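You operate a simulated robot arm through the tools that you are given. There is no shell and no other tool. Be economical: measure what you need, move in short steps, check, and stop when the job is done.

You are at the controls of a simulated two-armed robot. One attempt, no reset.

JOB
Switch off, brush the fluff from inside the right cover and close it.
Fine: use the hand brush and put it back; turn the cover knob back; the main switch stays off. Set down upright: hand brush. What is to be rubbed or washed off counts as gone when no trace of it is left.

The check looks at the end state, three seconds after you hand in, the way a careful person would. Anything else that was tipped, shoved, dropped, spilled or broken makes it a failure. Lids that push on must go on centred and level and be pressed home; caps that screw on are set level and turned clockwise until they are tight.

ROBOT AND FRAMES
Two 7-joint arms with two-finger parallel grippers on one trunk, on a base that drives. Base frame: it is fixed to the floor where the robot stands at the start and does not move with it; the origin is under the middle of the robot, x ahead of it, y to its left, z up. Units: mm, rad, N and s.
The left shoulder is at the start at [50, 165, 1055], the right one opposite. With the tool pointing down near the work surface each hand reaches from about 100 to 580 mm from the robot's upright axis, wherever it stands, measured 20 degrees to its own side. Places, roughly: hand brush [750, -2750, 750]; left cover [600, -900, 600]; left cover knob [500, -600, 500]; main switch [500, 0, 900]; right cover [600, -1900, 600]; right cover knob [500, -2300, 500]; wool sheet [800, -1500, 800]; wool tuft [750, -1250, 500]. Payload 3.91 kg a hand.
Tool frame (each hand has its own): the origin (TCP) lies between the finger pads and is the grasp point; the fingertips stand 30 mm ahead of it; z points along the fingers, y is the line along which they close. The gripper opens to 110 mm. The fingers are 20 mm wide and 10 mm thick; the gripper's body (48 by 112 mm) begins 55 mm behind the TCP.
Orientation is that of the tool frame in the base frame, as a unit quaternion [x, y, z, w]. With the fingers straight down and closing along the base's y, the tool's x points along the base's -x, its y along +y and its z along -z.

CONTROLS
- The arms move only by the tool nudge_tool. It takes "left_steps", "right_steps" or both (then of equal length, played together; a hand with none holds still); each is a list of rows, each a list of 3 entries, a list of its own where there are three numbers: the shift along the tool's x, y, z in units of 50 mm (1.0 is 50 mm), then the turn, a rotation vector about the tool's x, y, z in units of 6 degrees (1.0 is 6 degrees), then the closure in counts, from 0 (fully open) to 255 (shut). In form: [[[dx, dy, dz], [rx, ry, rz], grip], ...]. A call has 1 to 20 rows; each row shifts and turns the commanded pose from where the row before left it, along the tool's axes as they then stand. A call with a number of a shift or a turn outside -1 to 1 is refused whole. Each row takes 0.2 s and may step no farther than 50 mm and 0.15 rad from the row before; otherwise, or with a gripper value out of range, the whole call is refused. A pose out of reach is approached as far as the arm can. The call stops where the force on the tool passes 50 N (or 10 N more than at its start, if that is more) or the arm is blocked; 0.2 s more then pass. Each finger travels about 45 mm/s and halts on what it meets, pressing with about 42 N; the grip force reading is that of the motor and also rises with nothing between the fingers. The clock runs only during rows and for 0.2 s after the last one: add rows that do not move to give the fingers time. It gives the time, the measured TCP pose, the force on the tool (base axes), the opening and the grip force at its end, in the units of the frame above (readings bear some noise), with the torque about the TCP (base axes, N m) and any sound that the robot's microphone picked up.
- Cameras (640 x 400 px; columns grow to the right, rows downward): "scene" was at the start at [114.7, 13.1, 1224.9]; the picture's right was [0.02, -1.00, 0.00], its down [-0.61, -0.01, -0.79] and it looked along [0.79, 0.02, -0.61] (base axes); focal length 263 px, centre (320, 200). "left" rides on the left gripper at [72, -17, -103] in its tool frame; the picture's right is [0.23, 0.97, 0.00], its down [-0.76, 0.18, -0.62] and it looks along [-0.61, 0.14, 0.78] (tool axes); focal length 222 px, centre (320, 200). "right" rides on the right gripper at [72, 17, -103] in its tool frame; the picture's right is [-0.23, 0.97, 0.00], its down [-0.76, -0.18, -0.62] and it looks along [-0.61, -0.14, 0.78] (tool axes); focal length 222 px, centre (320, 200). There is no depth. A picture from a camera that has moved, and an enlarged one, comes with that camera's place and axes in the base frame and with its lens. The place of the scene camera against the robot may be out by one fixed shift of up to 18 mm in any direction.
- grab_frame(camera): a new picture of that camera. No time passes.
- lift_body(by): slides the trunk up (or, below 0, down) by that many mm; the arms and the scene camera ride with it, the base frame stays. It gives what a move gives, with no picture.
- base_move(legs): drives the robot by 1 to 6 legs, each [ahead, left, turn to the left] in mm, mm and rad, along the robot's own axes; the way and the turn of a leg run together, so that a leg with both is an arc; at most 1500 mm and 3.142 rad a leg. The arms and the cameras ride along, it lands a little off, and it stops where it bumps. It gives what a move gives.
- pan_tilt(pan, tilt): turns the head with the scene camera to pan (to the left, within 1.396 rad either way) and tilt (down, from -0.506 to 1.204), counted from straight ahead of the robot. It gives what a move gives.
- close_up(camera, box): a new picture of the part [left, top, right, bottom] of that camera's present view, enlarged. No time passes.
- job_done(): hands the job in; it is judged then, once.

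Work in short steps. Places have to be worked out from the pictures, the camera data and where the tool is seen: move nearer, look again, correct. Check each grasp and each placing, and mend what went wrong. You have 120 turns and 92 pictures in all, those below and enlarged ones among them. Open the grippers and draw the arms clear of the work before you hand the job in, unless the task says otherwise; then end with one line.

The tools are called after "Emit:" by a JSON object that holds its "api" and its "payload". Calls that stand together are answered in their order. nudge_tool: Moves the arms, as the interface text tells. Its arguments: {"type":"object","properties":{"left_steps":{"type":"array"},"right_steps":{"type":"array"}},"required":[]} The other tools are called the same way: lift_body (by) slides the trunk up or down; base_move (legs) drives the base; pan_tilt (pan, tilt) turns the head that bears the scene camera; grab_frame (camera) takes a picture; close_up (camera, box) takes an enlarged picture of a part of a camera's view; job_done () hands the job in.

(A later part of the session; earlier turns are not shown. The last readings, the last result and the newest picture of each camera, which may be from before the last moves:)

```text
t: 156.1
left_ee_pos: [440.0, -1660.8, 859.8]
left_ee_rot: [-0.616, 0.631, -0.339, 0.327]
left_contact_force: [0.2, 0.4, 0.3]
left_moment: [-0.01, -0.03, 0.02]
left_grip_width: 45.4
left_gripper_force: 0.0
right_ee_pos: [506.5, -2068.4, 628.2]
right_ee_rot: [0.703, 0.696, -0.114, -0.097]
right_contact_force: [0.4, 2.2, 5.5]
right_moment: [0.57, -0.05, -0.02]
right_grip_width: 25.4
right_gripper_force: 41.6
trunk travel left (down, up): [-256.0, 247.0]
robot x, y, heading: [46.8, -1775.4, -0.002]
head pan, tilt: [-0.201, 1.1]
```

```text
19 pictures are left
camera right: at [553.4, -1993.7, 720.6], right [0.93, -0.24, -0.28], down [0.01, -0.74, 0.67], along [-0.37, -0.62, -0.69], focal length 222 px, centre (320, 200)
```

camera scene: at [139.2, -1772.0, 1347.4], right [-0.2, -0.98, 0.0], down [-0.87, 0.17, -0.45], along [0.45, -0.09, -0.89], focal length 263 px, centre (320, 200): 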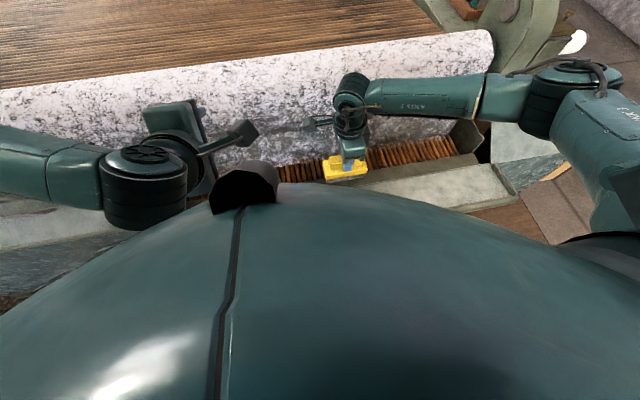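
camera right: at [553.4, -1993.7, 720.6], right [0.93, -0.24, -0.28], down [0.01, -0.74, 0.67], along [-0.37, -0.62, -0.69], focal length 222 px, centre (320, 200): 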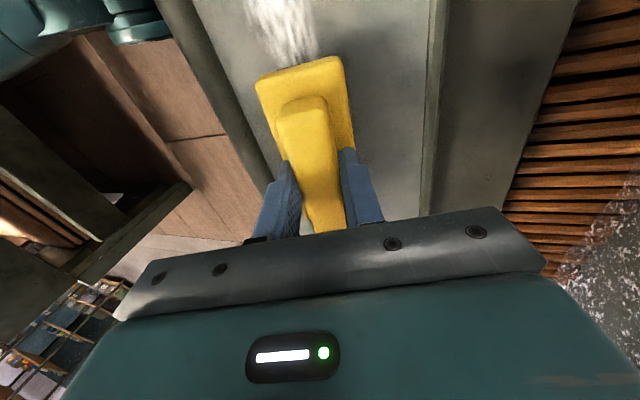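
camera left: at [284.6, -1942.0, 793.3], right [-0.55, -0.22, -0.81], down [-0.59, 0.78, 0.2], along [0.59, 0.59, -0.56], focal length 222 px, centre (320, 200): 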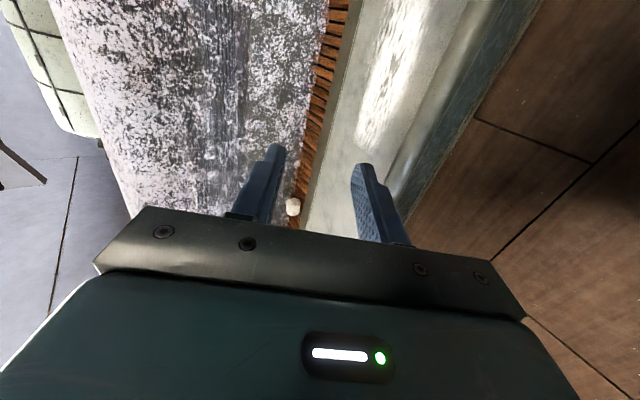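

Contact went light. I press 1.5 mm more and stroke back the full length toward +y.

Emit:
{"api": "nudge_tool", "payload": {"right_steps": [[[0.5, 0, 0.03], [0, 0, 0], 255], [[0.6, 0, 0], [0, 0, 0], 255], [[0.6, 0, 0], [0, 0, 0], 255], [[0.6, 0, 0], [0, 0, 0], 255], [[0.6, 0, 0], [0, 0, 0], 255], [[0.6, 0, 0], [0, 0, 0], 255], [[0.6, 0, 0], [0, 0, 0], 255], [[0.6, 0, 0], [0, 0, 0], 255], [[0.5, 0, 0], [0, 0, 0], 255]]}}

Emit:
{"api": "pan_tilt", "payload": {"pan": -0.5, "tilt": 0.95}}

Emit:
{"api": "close_up", "payload": {"camera": "scene", "box": [200, 60, 460, 240]}}

```text
t: 157.8
left_ee_pos: [439.7, -1659.8, 858.9]
left_ee_rot: [-0.616, 0.631, -0.339, 0.327]
left_contact_force: [-0.6, 0.9, -0.2]
left_moment: [0.0, 0.02, 0.01]
left_grip_width: 45.2
left_gripper_force: 0.1
right_ee_pos: [510.6, -1854.1, 628.2]
right_ee_rot: [0.704, 0.695, -0.11, -0.094]
right_contact_force: [-3.9, 4.4, 16.4]
right_moment: [-0.59, 0.36, -0.22]
right_grip_width: 25.4
right_gripper_force: 42.4
trunk travel left (down, up): [-256.0, 247.0]
robot x, y, heading: [51.4, -1774.0, 0.002]
head pan, tilt: [-0.201, 1.1]
stopped in row 8 (right hand): the force on the tool passed its limit at 51 N (the readings are from after the stop); the commanded pose is now the measured one
```

```text
t: 158.6
left_ee_pos: [438.3, -1661.4, 859.8]
left_ee_rot: [-0.617, 0.63, -0.338, 0.327]
left_contact_force: [0.6, -0.5, 0.0]
left_moment: [-0.04, -0.02, 0.01]
left_grip_width: 45.2
left_gripper_force: 0.0
right_ee_pos: [510.7, -1851.8, 627.7]
right_ee_rot: [0.705, 0.695, -0.109, -0.093]
right_contact_force: [-2.5, 9.6, 22.6]
right_moment: [0.29, 0.15, -0.01]
right_grip_width: 25.5
right_gripper_force: 42.0
trunk travel left (down, up): [-256.0, 247.0]
robot x, y, heading: [50.0, -1773.0, -0.0]
head pan, tilt: [-0.499, 0.949]
```

```text
2.22 times, centred on (330, 150) of scene
camera zoom: at [139.1, -1794.1, 1182.8], right [-0.48, -0.88, 0.0], down [-0.71, 0.39, -0.58], along [0.51, -0.28, -0.81], focal length 584 px, centre (298, 311)
```

zoom: 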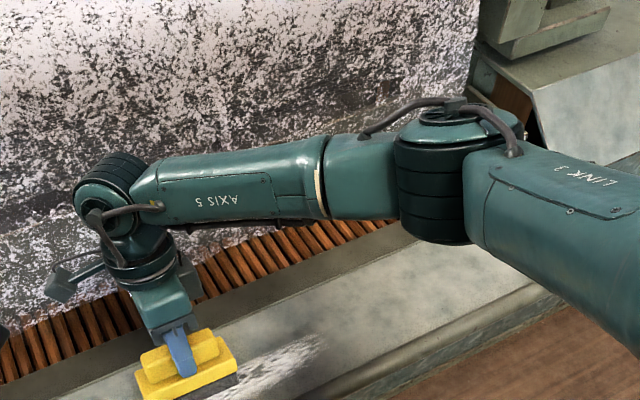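

The band under the brush is clean; a strip on the robot side remains. I lift slightly, shift 27 mm toward the robot along the flap, press again and stroke.

Emit:
{"api": "nudge_tool", "payload": {"right_steps": [[[0, 0, -0.15], [0, 0, 0], 255], [[0.2, -0.54, 0], [0, 0, 0], 255], [[0, 0, 0.1], [0, 0, 0], 255], [[0, 0, 0.04], [0, 0, 0], 255], [[0, 0, 0], [0, 0, 0], 255]]}}

```text
t: 159.8
left_ee_pos: [439.4, -1661.2, 859.6]
left_ee_rot: [-0.617, 0.631, -0.339, 0.326]
left_contact_force: [-1.1, 0.4, 0.6]
left_moment: [0.0, 0.01, 0.0]
left_grip_width: 45.5
left_gripper_force: 0.1
right_ee_pos: [483.8, -1845.4, 632.7]
right_ee_rot: [0.705, 0.694, -0.112, -0.093]
right_contact_force: [0.4, 0.1, -0.7]
right_moment: [0.0, -0.02, -0.01]
right_grip_width: 25.3
right_gripper_force: 42.1
trunk travel left (down, up): [-256.0, 247.0]
robot x, y, heading: [50.2, -1770.5, -0.001]
head pan, tilt: [-0.499, 0.949]
```

Not touching yet; I lower in 2 mm steps.

Emit:
{"api": "nudge_tool", "payload": {"right_steps": [[[0, 0, 0.04], [0, 0, 0], 255], [[0, 0, 0.04], [0, 0, 0], 255], [[0, 0, 0], [0, 0, 0], 255]]}}

```text
t: 160.6
left_ee_pos: [439.4, -1661.0, 860.4]
left_ee_rot: [-0.617, 0.63, -0.339, 0.327]
left_contact_force: [-0.6, 0.2, -0.1]
left_moment: [0.03, 0.0, 0.02]
left_grip_width: 45.2
left_gripper_force: 0.0
right_ee_pos: [483.5, -1845.3, 630.0]
right_ee_rot: [0.705, 0.694, -0.111, -0.093]
right_contact_force: [-0.2, -2.0, 4.9]
right_moment: [0.21, -0.06, -0.01]
right_grip_width: 25.6
right_gripper_force: 41.8
trunk travel left (down, up): [-256.0, 247.0]
robot x, y, heading: [47.3, -1771.9, -0.003]
head pan, tilt: [-0.499, 0.949]
```

The contact is at the far edge, so the tilt is a bit too much; the slope is nearer 10°. I reduce the tilt by 8° and press again.

Emit:
{"api": "nudge_tool", "payload": {"right_steps": [[[0, -0.14, -0.1], [-0.65, 0, 0], 255], [[0, 0, 0], [-0.65, 0, 0], 255], [[0, 0, 0.08], [0, 0, 0], 255], [[0, 0, 0.04], [0, 0, 0], 255], [[0, 0, 0], [0, 0, 0], 255]]}}

```text
t: 161.8
left_ee_pos: [440.3, -1660.4, 859.4]
left_ee_rot: [-0.617, 0.631, -0.339, 0.327]
left_contact_force: [0.5, -0.5, 0.5]
left_moment: [0.0, 0.02, -0.02]
left_grip_width: 45.2
left_gripper_force: 0.0
right_ee_pos: [477.8, -1844.2, 631.2]
right_ee_rot: [0.71, 0.7, -0.064, -0.046]
right_contact_force: [0.1, -0.4, -1.1]
right_moment: [0.03, -0.01, 0.04]
right_grip_width: 25.5
right_gripper_force: 41.4
trunk travel left (down, up): [-256.0, 247.0]
robot x, y, heading: [46.6, -1771.1, -0.002]
head pan, tilt: [-0.499, 0.949]
```

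Emit:
{"api": "nudge_tool", "payload": {"right_steps": [[[0, 0, 0.04], [0, 0, 0], 255], [[0, 0, 0.04], [0, 0, 0], 255], [[0, 0, 0], [0, 0, 0], 255]]}}

```text
t: 162.6
left_ee_pos: [439.9, -1659.3, 860.6]
left_ee_rot: [-0.616, 0.631, -0.339, 0.327]
left_contact_force: [0.1, 0.3, -0.7]
left_moment: [0.03, -0.01, 0.01]
left_grip_width: 45.3
left_gripper_force: 0.1
right_ee_pos: [477.9, -1845.0, 629.9]
right_ee_rot: [0.71, 0.7, -0.063, -0.045]
right_contact_force: [-3.1, -4.2, 23.2]
right_moment: [-0.03, -0.12, -0.1]
right_grip_width: 25.5
right_gripper_force: 42.1
trunk travel left (down, up): [-256.0, 247.0]
robot x, y, heading: [44.4, -1775.1, -0.001]
head pan, tilt: [-0.499, 0.949]
```

Pressing 23 N but still on the far edge; the flap is flatter still (the first contact was its lip). I lift, take out 6° more and press again.

Emit:
{"api": "nudge_tool", "payload": {"right_steps": [[[0, 0, -0.1], [0, 0, 0], 255], [[0, -0.06, 0], [-1, 0, 0], 255], [[0, 0, 0.1], [0, 0, 0], 255], [[0, 0, 0.03], [0, 0, 0], 255], [[0, 0, 0], [0, 0, 0], 255]]}}

```text
t: 163.8
left_ee_pos: [438.5, -1660.6, 862.3]
left_ee_rot: [-0.616, 0.631, -0.339, 0.327]
left_contact_force: [0.1, -0.5, 0.4]
left_moment: [0.01, 0.02, 0.0]
left_grip_width: 45.3
left_gripper_force: 0.0
right_ee_pos: [475.1, -1845.5, 629.7]
right_ee_rot: [0.711, 0.702, -0.026, -0.007]
right_contact_force: [-4.9, -8.5, 36.8]
right_moment: [-0.03, 1.38, 0.2]
right_grip_width: 25.5
right_gripper_force: 42.0
trunk travel left (down, up): [-256.0, 247.0]
robot x, y, heading: [48.9, -1773.9, -0.001]
head pan, tilt: [-0.499, 0.949]
```

Now the robot-side edge presses, which is where the strip remains; true slope ≈ 5–6°. I ease off 0.5 mm, add 3° and stroke along to -y.

Emit:
{"api": "nudge_tool", "payload": {"right_steps": [[[0, 0, -0.01], [0.4, 0, 0], 255], [[-0.6, 0, 0], [0, 0, 0], 255], [[-0.6, 0, 0], [0, 0, 0], 255], [[-0.6, 0, 0], [0, 0, 0], 255], [[-0.6, 0, 0], [0, 0, 0], 255], [[-0.6, 0, 0], [0, 0, 0], 255], [[-0.6, 0, 0], [0, 0, 0], 255], [[-0.6, 0, 0], [0, 0, 0], 255], [[0, 0, 0], [0, 0, 0], 255]]}}

Emit:
{"api": "grab_frame", "payload": {"camera": "right"}}

```text
t: 165.8
left_ee_pos: [440.1, -1662.4, 860.0]
left_ee_rot: [-0.617, 0.631, -0.338, 0.326]
left_contact_force: [0.4, 0.2, -0.4]
left_moment: [-0.02, -0.01, 0.0]
left_grip_width: 45.2
left_gripper_force: 0.1
right_ee_pos: [472.2, -2056.3, 632.7]
right_ee_rot: [0.71, 0.702, -0.043, -0.024]
right_contact_force: [-0.1, -0.3, -1.5]
right_moment: [-0.01, 0.0, 0.0]
right_grip_width: 25.2
right_gripper_force: 42.3
trunk travel left (down, up): [-256.0, 247.0]
robot x, y, heading: [51.9, -1773.9, 0.001]
head pan, tilt: [-0.499, 0.949]
```

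```text
17 pictures are left
camera right: at [500.0, -1979.9, 732.2], right [0.97, -0.24, -0.08], down [-0.13, -0.74, 0.66], along [-0.22, -0.63, -0.75], focal length 222 px, centre (320, 200)
```

right: 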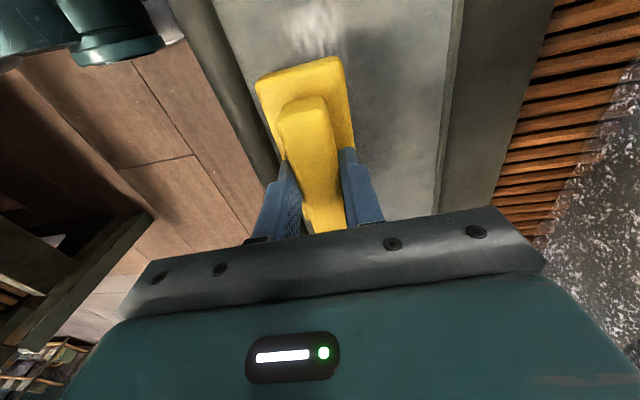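

Contact was lost because the tool's x axis isn't quite level. I press down here and stroke back, compensating the slope.

Emit:
{"api": "nudge_tool", "payload": {"right_steps": [[[0, 0, 0.04], [0, 0, 0], 255], [[0, 0, 0.03], [0, 0, 0], 255], [[0, 0, 0], [0, 0, 0], 255]]}}

```text
t: 166.6
left_ee_pos: [440.1, -1662.2, 860.4]
left_ee_rot: [-0.617, 0.631, -0.338, 0.327]
left_contact_force: [-0.6, 0.2, 0.3]
left_moment: [-0.02, 0.02, 0.0]
left_grip_width: 45.2
left_gripper_force: 0.0
right_ee_pos: [472.5, -2055.8, 628.7]
right_ee_rot: [0.711, 0.702, -0.042, -0.023]
right_contact_force: [-0.9, -0.8, -1.2]
right_moment: [0.03, 0.0, -0.01]
right_grip_width: 25.7
right_gripper_force: 41.8
trunk travel left (down, up): [-256.0, 247.0]
robot x, y, heading: [48.5, -1772.3, -0.007]
head pan, tilt: [-0.499, 0.949]
```

Still free; a little lower.

Emit:
{"api": "nudge_tool", "payload": {"right_steps": [[[0, 0, 0.03], [0, 0, 0], 255], [[0, 0, 0.03], [0, 0, 0], 255], [[0, 0, 0], [0, 0, 0], 255]]}}

```text
t: 167.4
left_ee_pos: [438.4, -1660.4, 859.3]
left_ee_rot: [-0.617, 0.631, -0.34, 0.326]
left_contact_force: [0.3, -0.5, 0.9]
left_moment: [0.02, 0.01, 0.0]
left_grip_width: 45.3
left_gripper_force: 0.0
right_ee_pos: [472.5, -2055.5, 629.1]
right_ee_rot: [0.711, 0.702, -0.041, -0.022]
right_contact_force: [-3.2, -4.1, 22.8]
right_moment: [0.73, 0.78, 0.16]
right_grip_width: 25.7
right_gripper_force: 41.3
trunk travel left (down, up): [-256.0, 247.0]
robot x, y, heading: [50.7, -1769.4, -0.003]
head pan, tilt: [-0.499, 0.949]
```

Contact (23 N) sits on the +y/robot-side corner; I level the brush by 1.5° and 2.4°, then stroke back to +y.

Emit:
{"api": "nudge_tool", "payload": {"right_steps": [[[0, 0, -0.02], [0.4, 0.27, 0], 255], [[0, 0, 0.01], [0, 0, 0], 255], [[0, 0, 0], [0, 0, 0], 255]]}}

Emit:
{"api": "nudge_tool", "payload": {"right_steps": [[[0.6, 0, 0.005], [0, 0, 0], 255], [[0.6, 0, 0], [0, 0, 0], 255], [[0.6, 0, 0], [0, 0, 0], 255], [[0.6, 0, 0], [0, 0, 0], 255], [[0.6, 0, 0], [0, 0, 0], 255], [[0.6, 0, 0], [0, 0, 0], 255], [[0.6, 0, 0], [0, 0, 0], 255], [[0, 0, 0], [0, 0, 0], 255]]}}

Emit:
{"api": "close_up", "payload": {"camera": "scene", "box": [200, 80, 480, 270]}}

```text
t: 168.2
left_ee_pos: [439.2, -1660.3, 860.1]
left_ee_rot: [-0.617, 0.631, -0.339, 0.327]
left_contact_force: [-0.7, -0.4, 0.1]
left_moment: [0.01, 0.0, 0.03]
left_grip_width: 45.5
left_gripper_force: 0.0
right_ee_pos: [473.9, -2054.8, 628.6]
right_ee_rot: [0.711, 0.7, -0.046, -0.045]
right_contact_force: [10.5, -4.9, 19.8]
right_moment: [-1.19, -1.1, 0.29]
right_grip_width: 25.4
right_gripper_force: 42.2
trunk travel left (down, up): [-256.0, 247.0]
robot x, y, heading: [48.1, -1771.4, 0.004]
head pan, tilt: [-0.499, 0.949]
```

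```text
t: 170.0
left_ee_pos: [439.8, -1660.9, 860.3]
left_ee_rot: [-0.616, 0.631, -0.339, 0.328]
left_contact_force: [-0.1, -1.0, 0.1]
left_moment: [-0.01, 0.02, 0.02]
left_grip_width: 45.4
left_gripper_force: 0.0
right_ee_pos: [475.8, -1843.5, 628.3]
right_ee_rot: [0.71, 0.701, -0.046, -0.047]
right_contact_force: [3.6, -9.5, 28.3]
right_moment: [-1.17, -0.65, -0.08]
right_grip_width: 25.5
right_gripper_force: 42.0
trunk travel left (down, up): [-256.0, 247.0]
robot x, y, heading: [50.4, -1772.1, 0.001]
head pan, tilt: [-0.499, 0.949]
```

```text
2.11 times, centred on (340, 175) of scene
camera zoom: at [138.9, -1794.8, 1182.8], right [-0.48, -0.88, 0.0], down [-0.71, 0.39, -0.58], along [0.51, -0.28, -0.81], focal length 553 px, centre (278, 253)
```

zoom: 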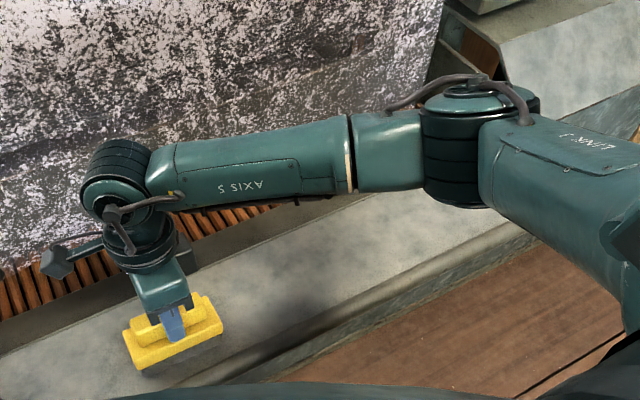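

Looks clean along the stroke. I lift the brush 120 mm and inspect the whole inside.

Emit:
{"api": "nudge_tool", "payload": {"right_steps": [[[0, 0, -0.8], [0, 0, 0], 255], [[-0.5, 0.8, -0.3], [0, 0, 0], 255], [[-0.5, 0.8, 0], [0, 0, 0], 255], [[0, 0.6, -0.5], [0, 0, 0], 255], [[0, 0, 0], [0, 0, 0], 255]]}}

Emit:
{"api": "close_up", "payload": {"camera": "scene", "box": [160, 90, 480, 300]}}

Emit:
{"api": "grab_frame", "payload": {"camera": "right"}}

```text
t: 171.2
left_ee_pos: [439.2, -1660.9, 860.3]
left_ee_rot: [-0.616, 0.632, -0.338, 0.327]
left_contact_force: [0.4, -0.1, 0.2]
left_moment: [-0.01, 0.01, -0.03]
left_grip_width: 45.3
left_gripper_force: 0.0
right_ee_pos: [593.5, -1895.6, 690.4]
right_ee_rot: [0.71, 0.701, -0.048, -0.048]
right_contact_force: [-0.3, 0.0, -1.5]
right_moment: [0.0, -0.02, 0.0]
right_grip_width: 25.8
right_gripper_force: 42.1
trunk travel left (down, up): [-256.0, 247.0]
robot x, y, heading: [49.8, -1770.4, -0.0]
head pan, tilt: [-0.499, 0.949]
```

```text
1.90 times, centred on (320, 195) of scene
camera zoom: at [140.8, -1794.9, 1182.6], right [-0.48, -0.88, 0.0], down [-0.71, 0.39, -0.58], along [0.51, -0.28, -0.81], focal length 500 px, centre (320, 210)
```

zoom: 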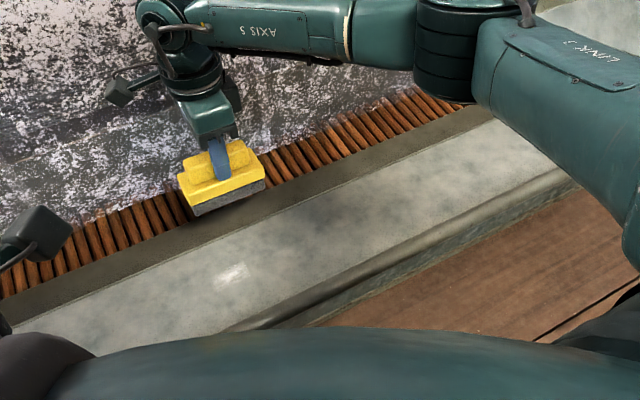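

```text
14 pictures are left
camera right: at [626.4, -1823.7, 790.3], right [0.96, -0.24, -0.13], down [-0.1, -0.76, 0.64], along [-0.25, -0.6, -0.76], focal length 222 px, centre (320, 200)
```

right: 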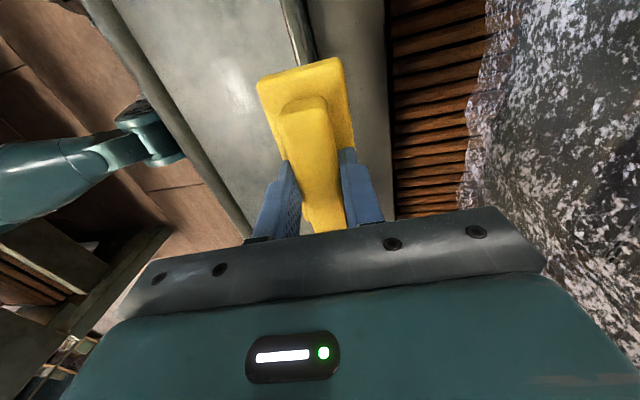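

A small trace remains near [495, -1845]. I zoom in on it.

Emit:
{"api": "close_up", "payload": {"camera": "right", "box": [130, 0, 310, 130]}}

```text
3.08 times, centred on (220, 65) of right
camera zoom: at [626.4, -1823.7, 790.3], right [0.96, -0.24, -0.13], down [-0.1, -0.76, 0.64], along [-0.25, -0.6, -0.76], focal length 684 px, centre (628, 615)
```

zoom: 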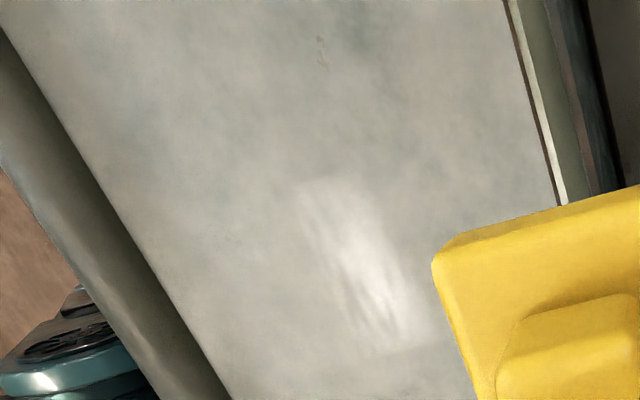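

A faint strip remains at x≈490–520, y≈-1820…-1875. I bring the brush back over it and lower to just above contact.

Emit:
{"api": "nudge_tool", "payload": {"right_steps": [[[0.55, -0.75, 0.2], [0, 0, 0], 255], [[0.55, -0.75, 0.2], [0, 0, 0], 255], [[0, 0, 0.45], [0, 0, 0], 255], [[0, 0, 0.45], [0, 0, 0], 255], [[0, 0, 0.06], [0, 0, 0], 255], [[0, 0, 0.04], [0, 0, 0], 255], [[0, 0, 0], [0, 0, 0], 255]]}}

```text
t: 172.8
left_ee_pos: [439.2, -1660.8, 859.6]
left_ee_rot: [-0.617, 0.631, -0.339, 0.326]
left_contact_force: [0.1, 1.0, 0.3]
left_moment: [0.0, 0.02, 0.01]
left_grip_width: 45.4
left_gripper_force: 0.0
right_ee_pos: [511.0, -1840.0, 630.8]
right_ee_rot: [0.711, 0.7, -0.047, -0.048]
right_contact_force: [0.3, 0.2, -1.9]
right_moment: [0.0, -0.02, 0.0]
right_grip_width: 25.4
right_gripper_force: 42.2
trunk travel left (down, up): [-256.0, 247.0]
robot x, y, heading: [51.2, -1770.7, 0.001]
head pan, tilt: [-0.499, 0.949]
```

Just above. Down in 2 mm steps to contact.

Emit:
{"api": "nudge_tool", "payload": {"right_steps": [[[0, 0, 0.04], [0, 0, 0], 255], [[0, 0, 0.04], [0, 0, 0], 255], [[0, 0, 0.03], [0, 0, 0], 255], [[0, 0, 0], [0, 0, 0], 255]]}}

```text
t: 173.8
left_ee_pos: [440.1, -1661.4, 858.9]
left_ee_rot: [-0.617, 0.631, -0.338, 0.327]
left_contact_force: [0.9, 0.1, 0.2]
left_moment: [0.01, 0.05, 0.01]
left_grip_width: 45.1
left_gripper_force: 0.0
right_ee_pos: [510.8, -1839.4, 625.4]
right_ee_rot: [0.71, 0.701, -0.047, -0.047]
right_contact_force: [0.8, 0.3, -1.1]
right_moment: [0.04, -0.02, 0.02]
right_grip_width: 25.3
right_gripper_force: 42.0
trunk travel left (down, up): [-256.0, 247.0]
robot x, y, heading: [49.0, -1772.1, 0.0]
head pan, tilt: [-0.499, 0.949]
```

Still free; lower more.

Emit:
{"api": "nudge_tool", "payload": {"right_steps": [[[0, 0, 0.04], [0, 0, 0], 255], [[0, 0, 0.03], [0, 0, 0], 255], [[0, 0, 0.03], [0, 0, 0], 255], [[0, 0, 0], [0, 0, 0], 255]]}}

```text
t: 174.8
left_ee_pos: [438.8, -1660.2, 861.2]
left_ee_rot: [-0.617, 0.63, -0.339, 0.328]
left_contact_force: [-0.4, 0.3, -0.5]
left_moment: [-0.02, 0.01, -0.03]
left_grip_width: 45.2
left_gripper_force: 0.0
right_ee_pos: [510.4, -1839.8, 625.7]
right_ee_rot: [0.711, 0.7, -0.044, -0.047]
right_contact_force: [-7.6, -6.6, 42.8]
right_moment: [-0.46, -0.03, 0.0]
right_grip_width: 25.6
right_gripper_force: 41.8
trunk travel left (down, up): [-256.0, 247.0]
robot x, y, heading: [48.6, -1772.6, 0.003]
head pan, tilt: [-0.499, 0.949]
```

Good central contact at 43 N. I ease 0.6 mm and scrub back and forth over y -1810…-1890, with small x shifts.

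Emit:
{"api": "nudge_tool", "payload": {"right_steps": [[[0, 0, -0.014], [0, 0, 0], 255], [[0.5, 0, 0], [0, 0, 0], 255], [[-0.6, 0, 0], [0, 0, 0], 255], [[-0.6, 0, 0], [0, 0, 0], 255], [[-0.4, 0, 0], [0, 0, 0], 255], [[0.6, 0.1, 0], [0, 0, 0], 255], [[0.6, 0, 0], [0, 0, 0], 255], [[0.5, 0, 0], [0, 0, 0], 255], [[-0.6, -0.25, 0], [0, 0, 0], 255], [[-0.6, 0, 0], [0, 0, 0], 255], [[-0.4, 0, 0], [0, 0, 0], 255], [[0.6, 0, 0], [0, 0, 0], 255], [[0.6, 0, 0], [0, 0, 0], 255], [[0, 0, 0], [0, 0, 0], 255]]}}

Emit:
{"api": "nudge_tool", "payload": {"right_steps": [[[0, 0, -0.8], [0, 0, 0], 255], [[-0.5, 0.8, -0.3], [0, 0, 0], 255], [[-0.5, 0.8, 0], [0, 0, 0], 255], [[-0.6, 0.6, -0.5], [0, 0, 0], 255], [[0, 0, 0], [0, 0, 0], 255]]}}

Emit:
{"api": "close_up", "payload": {"camera": "scene", "box": [160, 130, 420, 300]}}

Emit:
{"api": "close_up", "payload": {"camera": "right", "box": [80, 0, 310, 160]}}

```text
t: 177.8
left_ee_pos: [438.8, -1661.7, 860.6]
left_ee_rot: [-0.616, 0.631, -0.339, 0.327]
left_contact_force: [-0.3, -0.1, 0.3]
left_moment: [0.0, 0.01, -0.02]
left_grip_width: 45.2
left_gripper_force: 0.0
right_ee_pos: [505.2, -1830.9, 625.3]
right_ee_rot: [0.711, 0.7, -0.045, -0.045]
right_contact_force: [4.6, -14.8, 34.2]
right_moment: [-0.51, -0.87, -0.24]
right_grip_width: 25.2
right_gripper_force: 41.9
trunk travel left (down, up): [-256.0, 247.0]
robot x, y, heading: [50.9, -1773.8, -0.0]
head pan, tilt: [-0.499, 0.949]
```

```text
t: 179.0
left_ee_pos: [439.1, -1661.2, 859.4]
left_ee_rot: [-0.617, 0.631, -0.338, 0.326]
left_contact_force: [0.4, -0.6, -0.1]
left_moment: [0.0, 0.01, 0.0]
left_grip_width: 45.4
left_gripper_force: 0.1
right_ee_pos: [619.6, -1911.6, 685.1]
right_ee_rot: [0.71, 0.701, -0.047, -0.048]
right_contact_force: [-0.1, 0.5, -1.3]
right_moment: [0.02, 0.01, 0.0]
right_grip_width: 25.6
right_gripper_force: 41.8
trunk travel left (down, up): [-256.0, 247.0]
robot x, y, heading: [49.0, -1774.8, 0.002]
head pan, tilt: [-0.499, 0.949]
```

```text
2.35 times, centred on (290, 215) of scene
camera zoom: at [140.8, -1795.0, 1182.6], right [-0.48, -0.88, 0.0], down [-0.71, 0.39, -0.58], along [0.51, -0.28, -0.81], focal length 618 px, centre (391, 165)
```

zoom: 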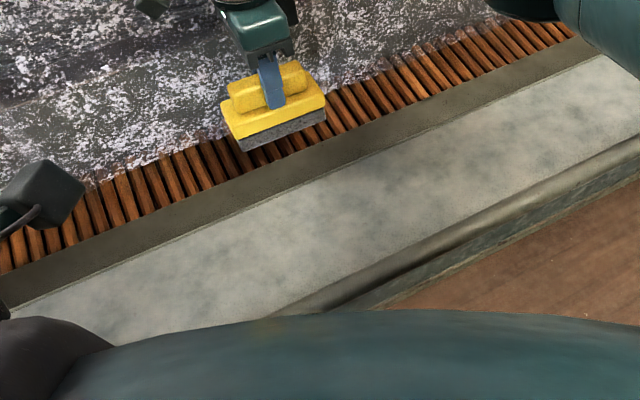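

```text
2.50 times, centred on (195, 80) of right
camera zoom: at [653.3, -1839.4, 786.6], right [0.96, -0.24, -0.13], down [-0.1, -0.76, 0.64], along [-0.25, -0.6, -0.76], focal length 555 px, centre (632, 500)
```

zoom: 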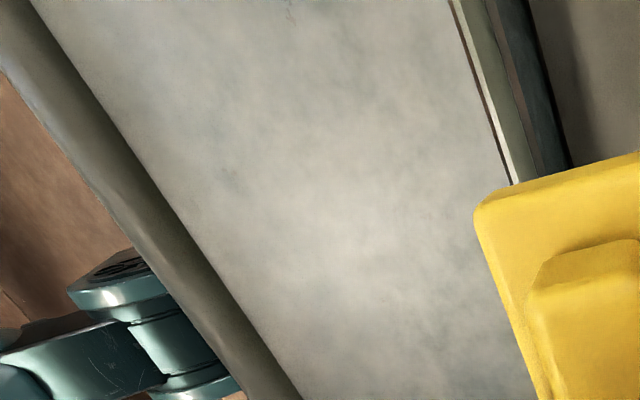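

The inside is clean. Now the brush goes back: I level it, pull the hand in, raise the trunk and drive to the brush's place.

Emit:
{"api": "nudge_tool", "payload": {"right_steps": [[[0, -0.8, -0.4], [-0.7, -0.13, 0], 255], [[0, -0.8, -0.4], [-0.7, -0.13, 0], 255], [[0, -0.6, 0], [0, 0, 0], 255], [[0, 0, 0], [0, 0, 0], 255]]}}

Emit:
{"api": "lift_body", "payload": {"by": 175}}

Emit:
{"api": "base_move", "payload": {"legs": [[0, -867, 0], [100, 0, 0]]}}

```text
t: 180.0
left_ee_pos: [439.7, -1661.2, 858.8]
left_ee_rot: [-0.616, 0.632, -0.339, 0.326]
left_contact_force: [0.3, 0.4, -0.3]
left_moment: [-0.01, 0.02, 0.0]
left_grip_width: 45.3
left_gripper_force: 0.1
right_ee_pos: [515.6, -1911.4, 734.5]
right_ee_rot: [0.712, 0.702, -0.005, 0.013]
right_contact_force: [0.2, 0.3, -0.9]
right_moment: [0.04, 0.0, 0.01]
right_grip_width: 25.5
right_gripper_force: 41.7
trunk travel left (down, up): [-256.0, 247.0]
robot x, y, heading: [46.9, -1773.2, -0.002]
head pan, tilt: [-0.499, 0.949]
```

```text
t: 181.9
left_ee_pos: [439.7, -1661.1, 1035.1]
left_ee_rot: [-0.617, 0.631, -0.339, 0.326]
left_contact_force: [0.5, 0.0, 0.1]
left_moment: [-0.01, 0.01, 0.01]
left_grip_width: 45.2
left_gripper_force: 0.1
right_ee_pos: [516.6, -1912.4, 908.8]
right_ee_rot: [0.712, 0.702, -0.006, 0.015]
right_contact_force: [-0.7, -0.5, -0.8]
right_moment: [0.0, 0.03, 0.0]
right_grip_width: 25.6
right_gripper_force: 42.1
trunk travel left (down, up): [-431.0, 72.0]
robot x, y, heading: [50.6, -1772.0, -0.001]
head pan, tilt: [-0.499, 0.949]
```

```text
t: 190.6
left_ee_pos: [540.5, -2525.1, 1033.6]
left_ee_rot: [-0.616, 0.632, -0.338, 0.327]
left_contact_force: [0.9, -1.1, 0.2]
left_moment: [0.01, 0.01, -0.01]
left_grip_width: 45.0
left_gripper_force: 0.2
right_ee_pos: [616.9, -2775.0, 908.9]
right_ee_rot: [0.711, 0.703, -0.006, 0.013]
right_contact_force: [0.6, 0.3, -1.4]
right_moment: [0.01, 0.05, -0.02]
right_grip_width: 25.3
right_gripper_force: 42.3
trunk travel left (down, up): [-431.0, 72.0]
robot x, y, heading: [147.6, -2636.8, -0.0]
head pan, tilt: [-0.499, 0.949]
```

I move to above the brush's spot, base 12 mm ahead first, then lower to 735.

Emit:
{"api": "base_move", "payload": {"legs": [[14, 0, 0]]}}

Emit:
{"api": "nudge_tool", "payload": {"right_steps": [[[-0.18, 0.9, 0], [0, 0, 0], 255], [[-0.17, 0.9, 0], [0, 0, 0], 255], [[0, 0, 0.9], [0, 0, 0], 255], [[0, 0, 0.9], [0, 0, 0], 255], [[0, 0, 0.9], [0, 0, 0], 255], [[0, 0, 0.8], [0, 0, 0], 255], [[0, 0, 0], [0, 0, 0], 255]]}}

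```text
t: 191.4
left_ee_pos: [554.0, -2523.7, 1033.9]
left_ee_rot: [-0.617, 0.631, -0.339, 0.327]
left_contact_force: [0.1, 1.2, 0.3]
left_moment: [0.02, -0.01, -0.03]
left_grip_width: 45.2
left_gripper_force: 0.1
right_ee_pos: [629.7, -2774.7, 908.4]
right_ee_rot: [0.711, 0.703, -0.006, 0.014]
right_contact_force: [0.4, -0.7, -0.5]
right_moment: [0.0, 0.0, -0.01]
right_grip_width: 25.2
right_gripper_force: 42.0
trunk travel left (down, up): [-431.0, 72.0]
robot x, y, heading: [159.5, -2635.9, 0.002]
head pan, tilt: [-0.499, 0.949]
```

```text
t: 193.0
left_ee_pos: [554.6, -2525.0, 1034.2]
left_ee_rot: [-0.616, 0.631, -0.339, 0.327]
left_contact_force: [0.2, -0.3, 0.0]
left_moment: [-0.03, 0.01, 0.01]
left_grip_width: 45.3
left_gripper_force: 0.0
right_ee_pos: [722.0, -2798.1, 735.6]
right_ee_rot: [0.711, 0.703, -0.005, 0.014]
right_contact_force: [0.1, 0.4, -1.2]
right_moment: [0.0, -0.02, -0.05]
right_grip_width: 25.4
right_gripper_force: 41.9
trunk travel left (down, up): [-431.0, 72.0]
robot x, y, heading: [162.0, -2635.0, -0.002]
head pan, tilt: [-0.499, 0.949]
```

Over the spot (5 mm off in y, corrected now). I lower to 718 then in small steps until it touches.

Emit:
{"api": "nudge_tool", "payload": {"right_steps": [[[0.1, 0, 0.2], [0, 0, 0], 255], [[0, 0, 0.1], [0, 0, 0], 255], [[0, 0, 0.05], [0, 0, 0], 255], [[0, 0, 0], [0, 0, 0], 255]]}}

Emit:
{"api": "grab_frame", "payload": {"camera": "right"}}

```text
t: 194.0
left_ee_pos: [552.7, -2524.0, 1033.3]
left_ee_rot: [-0.617, 0.631, -0.338, 0.327]
left_contact_force: [0.1, 0.9, -0.3]
left_moment: [0.0, -0.03, 0.0]
left_grip_width: 45.7
left_gripper_force: 0.0
right_ee_pos: [721.6, -2794.4, 717.7]
right_ee_rot: [0.712, 0.702, -0.005, 0.013]
right_contact_force: [0.6, 0.6, -2.1]
right_moment: [-0.02, 0.02, 0.03]
right_grip_width: 25.4
right_gripper_force: 42.0
trunk travel left (down, up): [-431.0, 72.0]
robot x, y, heading: [163.9, -2633.9, 0.005]
head pan, tilt: [-0.499, 0.949]
```

```text
10 pictures are left
camera right: at [738.9, -2718.2, 819.6], right [0.97, -0.24, 0.02], down [-0.19, -0.74, 0.64], along [-0.14, -0.63, -0.77], focal length 222 px, centre (320, 200)
```

right: 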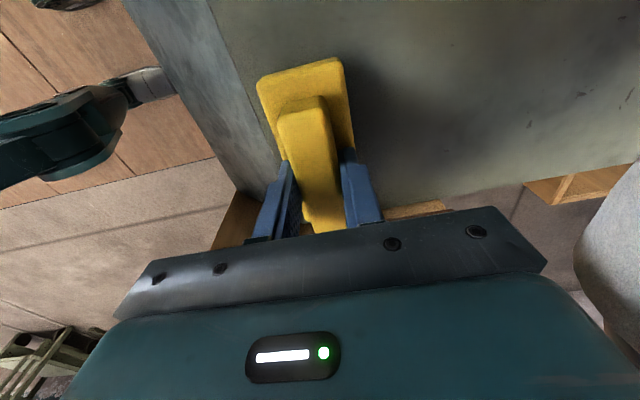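

Just as at pick-up, 2 mm above it. I lower the last bit until contact is felt.

Emit:
{"api": "nudge_tool", "payload": {"right_steps": [[[0, 0, 0.04], [0, 0, 0], 255], [[0, 0, 0.03], [0, 0, 0], 255], [[0, 0, 0], [0, 0, 0], 255]]}}

```text
t: 194.8
left_ee_pos: [551.9, -2524.4, 1035.1]
left_ee_rot: [-0.617, 0.63, -0.34, 0.328]
left_contact_force: [0.4, 0.7, 0.5]
left_moment: [-0.03, 0.0, 0.02]
left_grip_width: 45.3
left_gripper_force: 0.0
right_ee_pos: [721.6, -2795.4, 716.6]
right_ee_rot: [0.711, 0.703, -0.006, 0.014]
right_contact_force: [-1.7, -2.9, 10.0]
right_moment: [0.34, 0.33, 0.12]
right_grip_width: 25.8
right_gripper_force: 42.1
trunk travel left (down, up): [-431.0, 72.0]
robot x, y, heading: [161.7, -2636.1, 0.002]
head pan, tilt: [-0.499, 0.949]
```

It stands on the ledge (10 N). I open and lift straight up.

Emit:
{"api": "nudge_tool", "payload": {"right_steps": [[[0, 0, 0], [0, 0, 0], 90], [[0, 0, 0], [0, 0, 0], 90], [[0, 0, 0], [0, 0, 0], 90], [[0, 0, -0.5], [0, 0, 0], 90], [[0, 0, -0.9], [0, 0, 0], 90], [[0, 0, -0.9], [0, 0, 0], 90], [[0, -0.9, -0.4], [0, 0, 0], 90], [[0, -0.9, 0], [0, 0, 0], 90], [[0, 0, 0], [0, 0, 0], 90]]}}

Emit:
{"api": "close_up", "payload": {"camera": "right", "box": [300, 0, 560, 180]}}

```text
t: 196.8
left_ee_pos: [553.7, -2524.0, 1035.2]
left_ee_rot: [-0.617, 0.632, -0.338, 0.325]
left_contact_force: [0.9, 0.5, 0.2]
left_moment: [-0.01, -0.01, -0.02]
left_grip_width: 45.3
left_gripper_force: 0.0
right_ee_pos: [628.3, -2790.8, 848.6]
right_ee_rot: [0.712, 0.702, -0.006, 0.014]
right_contact_force: [0.2, -0.5, -0.1]
right_moment: [0.0, -0.01, 0.01]
right_grip_width: 70.9
right_gripper_force: 0.1
trunk travel left (down, up): [-431.0, 72.0]
robot x, y, heading: [162.3, -2637.0, 0.004]
head pan, tilt: [-0.499, 0.949]
```

```text
2.22 times, centred on (430, 90) of right
camera zoom: at [645.7, -2715.1, 950.8], right [0.97, -0.24, 0.02], down [-0.2, -0.74, 0.64], along [-0.14, -0.63, -0.77], focal length 494 px, centre (76, 444)
```

zoom: 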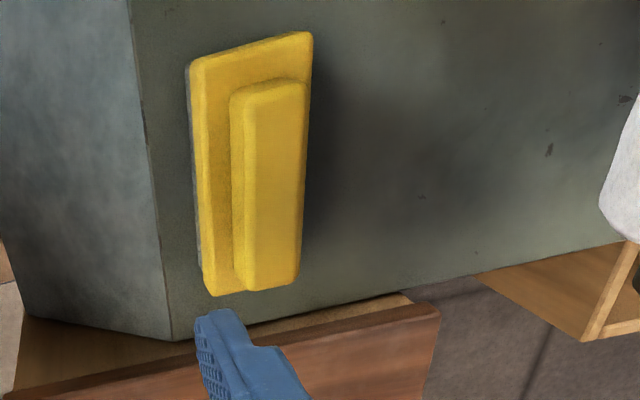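

The brush stands back in its place. Next, closing the cover: I back away, move to y≈-1930, and park the right arm outward.

Emit:
{"api": "base_move", "payload": {"legs": [[-320, 0, 0], [0, 707, 0]]}}

Emit:
{"api": "nudge_tool", "payload": {"right_steps": [[[-0.8, -0.4, -0.3], [0, 0, 0], 90], [[-0.8, -0.4, -0.3], [0, 0, 0], 90], [[-0.8, -0.4, -0.3], [0, 0, 0], 90], [[-0.8, -0.3, -0.3], [0, 0, 0], 90], [[-0.8, -0.3, -0.3], [0, 0, 0], 90], [[0, 0, 0], [0, 0, 0], 90]]}}

```text
t: 205.2
left_ee_pos: [236.0, -1816.6, 1034.7]
left_ee_rot: [-0.613, 0.635, -0.34, 0.325]
left_contact_force: [0.3, 0.9, -0.7]
left_moment: [-0.04, 0.02, 0.0]
left_grip_width: 45.2
left_gripper_force: 0.0
right_ee_pos: [308.3, -2083.3, 849.6]
right_ee_rot: [0.715, 0.699, -0.006, 0.013]
right_contact_force: [0.4, 1.0, -0.1]
right_moment: [0.03, -0.03, -0.06]
right_grip_width: 71.4
right_gripper_force: 0.1
trunk travel left (down, up): [-431.0, 72.0]
robot x, y, heading: [-156.5, -1925.6, -0.006]
head pan, tilt: [-0.499, 0.949]
```

```text
t: 206.6
left_ee_pos: [235.7, -1816.8, 1035.4]
left_ee_rot: [-0.614, 0.634, -0.34, 0.325]
left_contact_force: [1.0, 0.1, -0.7]
left_moment: [0.02, 0.0, 0.05]
left_grip_width: 45.2
left_gripper_force: 0.1
right_ee_pos: [213.0, -2278.3, 929.4]
right_ee_rot: [0.715, 0.699, -0.006, 0.014]
right_contact_force: [-0.5, 0.0, 0.8]
right_moment: [-0.04, 0.0, 0.02]
right_grip_width: 71.0
right_gripper_force: 0.1
trunk travel left (down, up): [-431.0, 72.0]
robot x, y, heading: [-158.5, -1922.2, -0.005]
head pan, tilt: [-0.499, 0.949]
```

I bring the left hand inward and forward at height, pitch it toward horizontal and close its fingers; the base goes 60 mm further back first.

Emit:
{"api": "base_move", "payload": {"legs": [[-60, 0, 0]]}}

Emit:
{"api": "nudge_tool", "payload": {"left_steps": [[[0.75, -0.31, 0.46], [0, 0, 0], 255], [[0.75, -0.31, 0.46], [0, 0, 0], 255], [[0.75, -0.31, 0.46], [0, 0, 0], 255], [[0.75, -0.31, 0.46], [0, 0, 0], 255], [[0.75, -0.31, 0.46], [0, 0, 0], 255], [[0.75, -0.31, 0.46], [0, 0, 0], 255], [[0, 0, 0], [1, 0, 0], 255], [[0, 0, 0], [1, 0, 0], 255], [[0, 0, 0], [1, 0, 0], 255], [[0, 0, 0], [0.7, 0, 0], 255], [[0, 0, 0], [0, 0, 0], 255]]}}

Emit:
{"api": "lift_body", "payload": {"by": -425}}

```text
t: 207.6
left_ee_pos: [176.3, -1817.3, 1034.7]
left_ee_rot: [-0.614, 0.634, -0.34, 0.325]
left_contact_force: [0.4, 0.2, 0.9]
left_moment: [0.0, 0.01, 0.0]
left_grip_width: 45.2
left_gripper_force: 0.1
right_ee_pos: [152.6, -2278.9, 928.7]
right_ee_rot: [0.715, 0.699, -0.005, 0.015]
right_contact_force: [-1.5, -0.4, 0.1]
right_moment: [-0.01, 0.0, 0.02]
right_grip_width: 71.4
right_gripper_force: 0.1
trunk travel left (down, up): [-431.0, 72.0]
robot x, y, heading: [-216.3, -1925.0, -0.009]
head pan, tilt: [-0.499, 0.949]
```

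```text
t: 210.0
left_ee_pos: [336.1, -2048.1, 1037.1]
left_ee_rot: [-0.54, 0.556, -0.457, 0.437]
left_contact_force: [-0.5, 0.7, 0.0]
left_moment: [-0.01, 0.0, 0.01]
left_grip_width: 0.0
left_gripper_force: 37.9
right_ee_pos: [154.8, -2278.0, 928.2]
right_ee_rot: [0.715, 0.699, -0.006, 0.014]
right_contact_force: [-0.8, 0.8, 0.3]
right_moment: [0.0, -0.02, 0.0]
right_grip_width: 71.1
right_gripper_force: 0.1
trunk travel left (down, up): [-431.0, 72.0]
robot x, y, heading: [-214.9, -1923.3, -0.005]
head pan, tilt: [-0.499, 0.949]
```

```text
refused: -425 is not a number from -400 to 400
```

Pitched to ~78°. I lower the trunk 400 then 28 mm.

Emit:
{"api": "lift_body", "payload": {"by": -400}}

Emit:
{"api": "lift_body", "payload": {"by": -28}}

Emit:
{"api": "nudge_tool", "payload": {"left_steps": [[[0, 0.7, -0.15], [0, 0, 0], 255], [[0, 0.7, -0.15], [0, 0, 0], 255], [[0, 0.6, -0.1], [0, 0, 0], 255], [[0, 0, 0], [0, 0, 0], 255]]}}

Emit:
{"api": "grab_frame", "payload": {"camera": "left"}}

```text
t: 213.8
left_ee_pos: [335.3, -2047.1, 635.6]
left_ee_rot: [-0.54, 0.557, -0.456, 0.437]
left_contact_force: [-0.7, 0.7, -0.4]
left_moment: [-0.03, 0.0, -0.01]
left_grip_width: 0.0
left_gripper_force: 37.6
right_ee_pos: [153.3, -2278.6, 528.7]
right_ee_rot: [0.714, 0.7, -0.006, 0.013]
right_contact_force: [0.5, -1.2, 0.2]
right_moment: [0.0, -0.01, 0.0]
right_grip_width: 70.9
right_gripper_force: 0.1
trunk travel left (down, up): [-31.0, 472.0]
robot x, y, heading: [-215.0, -1924.3, -0.008]
head pan, tilt: [-0.499, 0.949]
```

```text
t: 214.6
left_ee_pos: [335.0, -2047.3, 609.1]
left_ee_rot: [-0.539, 0.556, -0.456, 0.437]
left_contact_force: [0.1, 0.4, 0.6]
left_moment: [-0.02, 0.0, -0.03]
left_grip_width: 0.0
left_gripper_force: 37.9
right_ee_pos: [153.6, -2278.8, 499.6]
right_ee_rot: [0.715, 0.699, -0.005, 0.013]
right_contact_force: [0.6, -0.2, -0.6]
right_moment: [-0.03, -0.03, 0.04]
right_grip_width: 71.1
right_gripper_force: 0.1
trunk travel left (down, up): [-3.0, 500.0]
robot x, y, heading: [-217.7, -1922.8, -0.01]
head pan, tilt: [-0.499, 0.949]
```

```text
t: 215.6
left_ee_pos: [295.1, -2046.4, 515.4]
left_ee_rot: [-0.539, 0.557, -0.456, 0.437]
left_contact_force: [0.0, -0.5, 0.0]
left_moment: [0.01, -0.01, 0.0]
left_grip_width: 0.0
left_gripper_force: 38.0
right_ee_pos: [153.6, -2278.2, 500.3]
right_ee_rot: [0.715, 0.699, -0.006, 0.014]
right_contact_force: [-0.1, 0.3, 0.2]
right_moment: [0.0, -0.03, 0.0]
right_grip_width: 71.0
right_gripper_force: 0.1
trunk travel left (down, up): [-3.0, 500.0]
robot x, y, heading: [-217.4, -1922.8, -0.015]
head pan, tilt: [-0.499, 0.949]
```

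```text
8 pictures are left
camera left: at [194.4, -2115.0, 552.9], right [-0.2, -0.23, -0.95], down [-0.62, 0.78, -0.05], along [0.76, 0.58, -0.3], focal length 222 px, centre (320, 200)
```

left: 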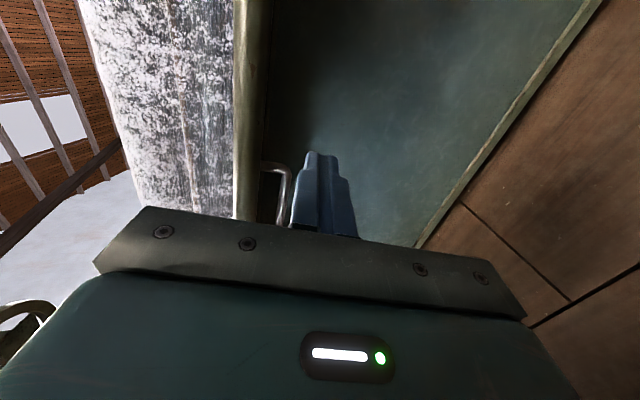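

The fingers are below the flap's lip and clear of the handle. I drive forward 125 mm to put them under the flap, then lift the trunk 80 mm to raise it.

Emit:
{"api": "base_move", "payload": {"legs": [[125, 0, 0.012]]}}

Emit:
{"api": "lift_body", "payload": {"by": 74}}

```text
t: 216.8
left_ee_pos: [420.2, -2040.4, 514.4]
left_ee_rot: [-0.543, 0.553, -0.453, 0.44]
left_contact_force: [-0.6, 0.2, -0.1]
left_moment: [0.02, 0.01, -0.03]
left_grip_width: 0.0
left_gripper_force: 36.9
right_ee_pos: [281.6, -2273.5, 500.4]
right_ee_rot: [0.711, 0.703, -0.006, 0.015]
right_contact_force: [-0.1, 0.6, -0.1]
right_moment: [0.01, 0.01, -0.01]
right_grip_width: 71.2
right_gripper_force: 0.1
trunk travel left (down, up): [-3.0, 500.0]
robot x, y, heading: [-92.3, -1921.1, 0.001]
head pan, tilt: [-0.499, 0.949]
```

```text
t: 217.9
left_ee_pos: [420.7, -2040.9, 588.6]
left_ee_rot: [-0.544, 0.553, -0.452, 0.441]
left_contact_force: [0.5, 3.3, -12.2]
left_moment: [-0.18, 0.02, 0.03]
left_grip_width: 0.3
left_gripper_force: 37.7
right_ee_pos: [281.8, -2273.5, 572.5]
right_ee_rot: [0.71, 0.704, -0.006, 0.014]
right_contact_force: [0.5, -0.8, 0.2]
right_moment: [-0.01, 0.01, 0.0]
right_grip_width: 71.3
right_gripper_force: 0.1
trunk travel left (down, up): [-77.0, 426.0]
robot x, y, heading: [-90.6, -1923.3, 0.002]
head pan, tilt: [-0.499, 0.949]
```

The flap is rising (12 N). I continue along its arc, alternating lift and drive.

Emit:
{"api": "lift_body", "payload": {"by": 36}}

Emit:
{"api": "base_move", "payload": {"legs": [[30, 0, 0]]}}

Emit:
{"api": "lift_body", "payload": {"by": 30}}

Emit:
{"api": "base_move", "payload": {"legs": [[30, 0, 0]]}}

Emit:
{"api": "close_up", "payload": {"camera": "scene", "box": [0, 0, 640, 399]}}

```text
t: 218.7
left_ee_pos: [421.7, -2039.6, 623.3]
left_ee_rot: [-0.544, 0.554, -0.451, 0.439]
left_contact_force: [13.4, 0.2, -22.2]
left_moment: [0.03, 0.57, -0.02]
left_grip_width: 0.0
left_gripper_force: 38.1
right_ee_pos: [281.6, -2272.7, 609.5]
right_ee_rot: [0.711, 0.703, -0.007, 0.013]
right_contact_force: [0.0, 0.7, 1.4]
right_moment: [0.01, 0.02, 0.02]
right_grip_width: 71.0
right_gripper_force: 0.1
trunk travel left (down, up): [-113.0, 390.0]
robot x, y, heading: [-93.6, -1927.5, 0.005]
head pan, tilt: [-0.499, 0.949]
```

```text
t: 219.6
left_ee_pos: [449.4, -2042.6, 623.7]
left_ee_rot: [-0.542, 0.555, -0.455, 0.438]
left_contact_force: [-7.9, -10.5, -8.0]
left_moment: [-0.03, 0.22, -0.27]
left_grip_width: 0.0
left_gripper_force: 37.6
right_ee_pos: [310.9, -2274.5, 609.0]
right_ee_rot: [0.71, 0.704, -0.004, 0.014]
right_contact_force: [0.0, 0.3, -0.7]
right_moment: [0.01, -0.05, -0.01]
right_grip_width: 71.3
right_gripper_force: 0.1
trunk travel left (down, up): [-113.0, 390.0]
robot x, y, heading: [-61.1, -1923.2, 0.003]
head pan, tilt: [-0.499, 0.949]
```

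```text
t: 220.3
left_ee_pos: [450.6, -2043.6, 649.2]
left_ee_rot: [-0.544, 0.559, -0.451, 0.435]
left_contact_force: [12.9, -6.2, -30.8]
left_moment: [0.03, 0.82, -0.13]
left_grip_width: 0.0
left_gripper_force: 37.7
right_ee_pos: [312.1, -2275.3, 637.5]
right_ee_rot: [0.711, 0.703, -0.006, 0.012]
right_contact_force: [1.0, -0.2, -0.3]
right_moment: [0.04, 0.0, -0.01]
right_grip_width: 71.3
right_gripper_force: 0.1
trunk travel left (down, up): [-143.0, 360.0]
robot x, y, heading: [-63.5, -1921.7, 0.004]
head pan, tilt: [-0.499, 0.949]
```

```text
t: 221.2
left_ee_pos: [476.8, -2044.4, 655.6]
left_ee_rot: [-0.542, 0.555, -0.456, 0.437]
left_contact_force: [-5.5, -2.0, 0.1]
left_moment: [0.01, 0.03, -0.03]
left_grip_width: 0.2
left_gripper_force: 38.1
right_ee_pos: [340.6, -2273.5, 640.4]
right_ee_rot: [0.711, 0.703, -0.005, 0.014]
right_contact_force: [-1.2, 0.1, 0.8]
right_moment: [-0.01, 0.02, 0.04]
right_grip_width: 71.3
right_gripper_force: 0.0
trunk travel left (down, up): [-143.0, 360.0]
robot x, y, heading: [-31.2, -1925.8, 0.005]
head pan, tilt: [-0.499, 0.949]
```

```text
1.00 times, centred on (320, 200) of scene (not enlarged: the box is as wide or as high as the picture)
camera zoom: at [59.5, -1946.9, 1069.7], right [-0.48, -0.88, 0.0], down [-0.71, 0.39, -0.58], along [0.51, -0.28, -0.81], focal length 263 px, centre (320, 200)
```

zoom: 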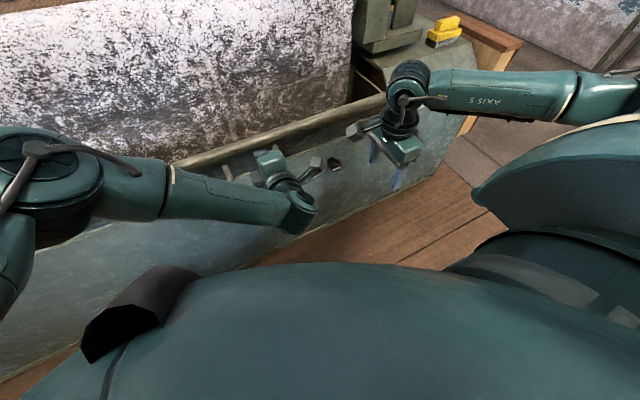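

The flap stands nearly upright. I keep pushing forward to tip it closed.

Emit:
{"api": "lift_body", "payload": {"by": 10}}

Emit:
{"api": "base_move", "payload": {"legs": [[40, 0, 0]]}}

Emit:
{"api": "base_move", "payload": {"legs": [[40, 0, 0]]}}

Emit:
{"api": "lift_body", "payload": {"by": -14}}

Emit:
{"api": "base_move", "payload": {"legs": [[35, 0, 0]]}}

```text
t: 221.7
left_ee_pos: [477.4, -2044.2, 665.7]
left_ee_rot: [-0.542, 0.556, -0.455, 0.436]
left_contact_force: [-5.7, 1.1, -5.0]
left_moment: [-0.05, 0.14, 0.07]
left_grip_width: 0.2
left_gripper_force: 37.5
right_ee_pos: [341.0, -2273.8, 651.5]
right_ee_rot: [0.711, 0.704, -0.005, 0.015]
right_contact_force: [-0.4, -0.1, -0.2]
right_moment: [0.02, 0.02, -0.01]
right_grip_width: 71.0
right_gripper_force: 0.2
trunk travel left (down, up): [-153.0, 350.0]
robot x, y, heading: [-32.3, -1922.7, 0.004]
head pan, tilt: [-0.499, 0.949]
```

```text
t: 222.6
left_ee_pos: [518.3, -2044.0, 664.6]
left_ee_rot: [-0.542, 0.555, -0.455, 0.437]
left_contact_force: [0.2, 0.5, -0.4]
left_moment: [-0.05, -0.01, 0.01]
left_grip_width: 0.0
left_gripper_force: 37.8
right_ee_pos: [382.0, -2273.6, 650.0]
right_ee_rot: [0.711, 0.703, -0.006, 0.014]
right_contact_force: [-0.2, -0.2, 0.0]
right_moment: [0.01, -0.03, 0.0]
right_grip_width: 71.3
right_gripper_force: 0.0
trunk travel left (down, up): [-153.0, 350.0]
robot x, y, heading: [9.1, -1923.7, -0.001]
head pan, tilt: [-0.499, 0.949]
```

```text
t: 223.5
left_ee_pos: [559.0, -2042.1, 666.0]
left_ee_rot: [-0.542, 0.554, -0.456, 0.437]
left_contact_force: [-0.5, 0.6, 0.2]
left_moment: [-0.02, 0.01, -0.02]
left_grip_width: 0.2
left_gripper_force: 37.8
right_ee_pos: [420.6, -2275.0, 650.5]
right_ee_rot: [0.711, 0.703, -0.006, 0.014]
right_contact_force: [-0.3, -0.6, 0.0]
right_moment: [-0.02, 0.02, 0.0]
right_grip_width: 71.3
right_gripper_force: 0.2
trunk travel left (down, up): [-153.0, 350.0]
robot x, y, heading: [48.6, -1921.3, 0.007]
head pan, tilt: [-0.499, 0.949]
```

```text
t: 224.1
left_ee_pos: [558.6, -2043.5, 650.9]
left_ee_rot: [-0.542, 0.554, -0.456, 0.437]
left_contact_force: [0.6, 0.0, 1.4]
left_moment: [-0.02, 0.0, -0.01]
left_grip_width: 0.2
left_gripper_force: 37.5
right_ee_pos: [421.1, -2274.9, 636.5]
right_ee_rot: [0.71, 0.704, -0.007, 0.014]
right_contact_force: [-0.7, 0.1, -0.6]
right_moment: [0.01, -0.02, -0.01]
right_grip_width: 71.4
right_gripper_force: 0.0
trunk travel left (down, up): [-139.0, 364.0]
robot x, y, heading: [50.1, -1922.4, -0.002]
head pan, tilt: [-0.499, 0.949]
```

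```text
t: 225.0
left_ee_pos: [592.8, -2043.0, 650.8]
left_ee_rot: [-0.542, 0.555, -0.456, 0.436]
left_contact_force: [-0.9, -1.6, 0.0]
left_moment: [-0.01, -0.01, 0.01]
left_grip_width: 0.0
left_gripper_force: 37.8
right_ee_pos: [456.0, -2274.6, 634.9]
right_ee_rot: [0.711, 0.703, -0.005, 0.014]
right_contact_force: [-0.3, -0.7, 0.6]
right_moment: [-0.03, -0.03, -0.02]
right_grip_width: 71.3
right_gripper_force: 0.0
trunk travel left (down, up): [-139.0, 364.0]
robot x, y, heading: [82.9, -1924.8, 0.005]
head pan, tilt: [-0.499, 0.949]
```

No contact any more: the flap has tipped over. One picture to check that it lies closed.

Emit:
{"api": "grab_frame", "payload": {"camera": "left"}}

```text
6 pictures are left
camera left: at [493.5, -2112.0, 689.7], right [-0.2, -0.23, -0.95], down [-0.62, 0.78, -0.05], along [0.76, 0.58, -0.3], focal length 222 px, centre (320, 200)
```

left: 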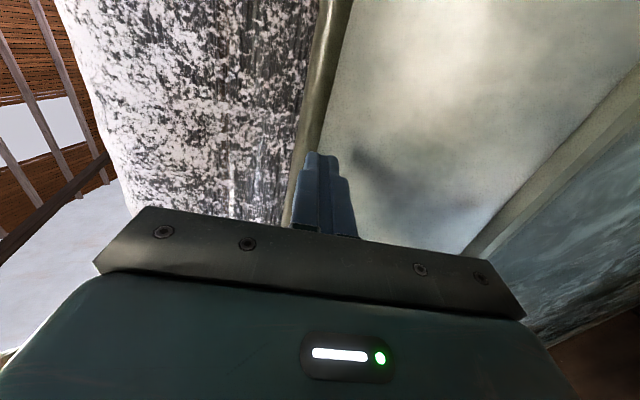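

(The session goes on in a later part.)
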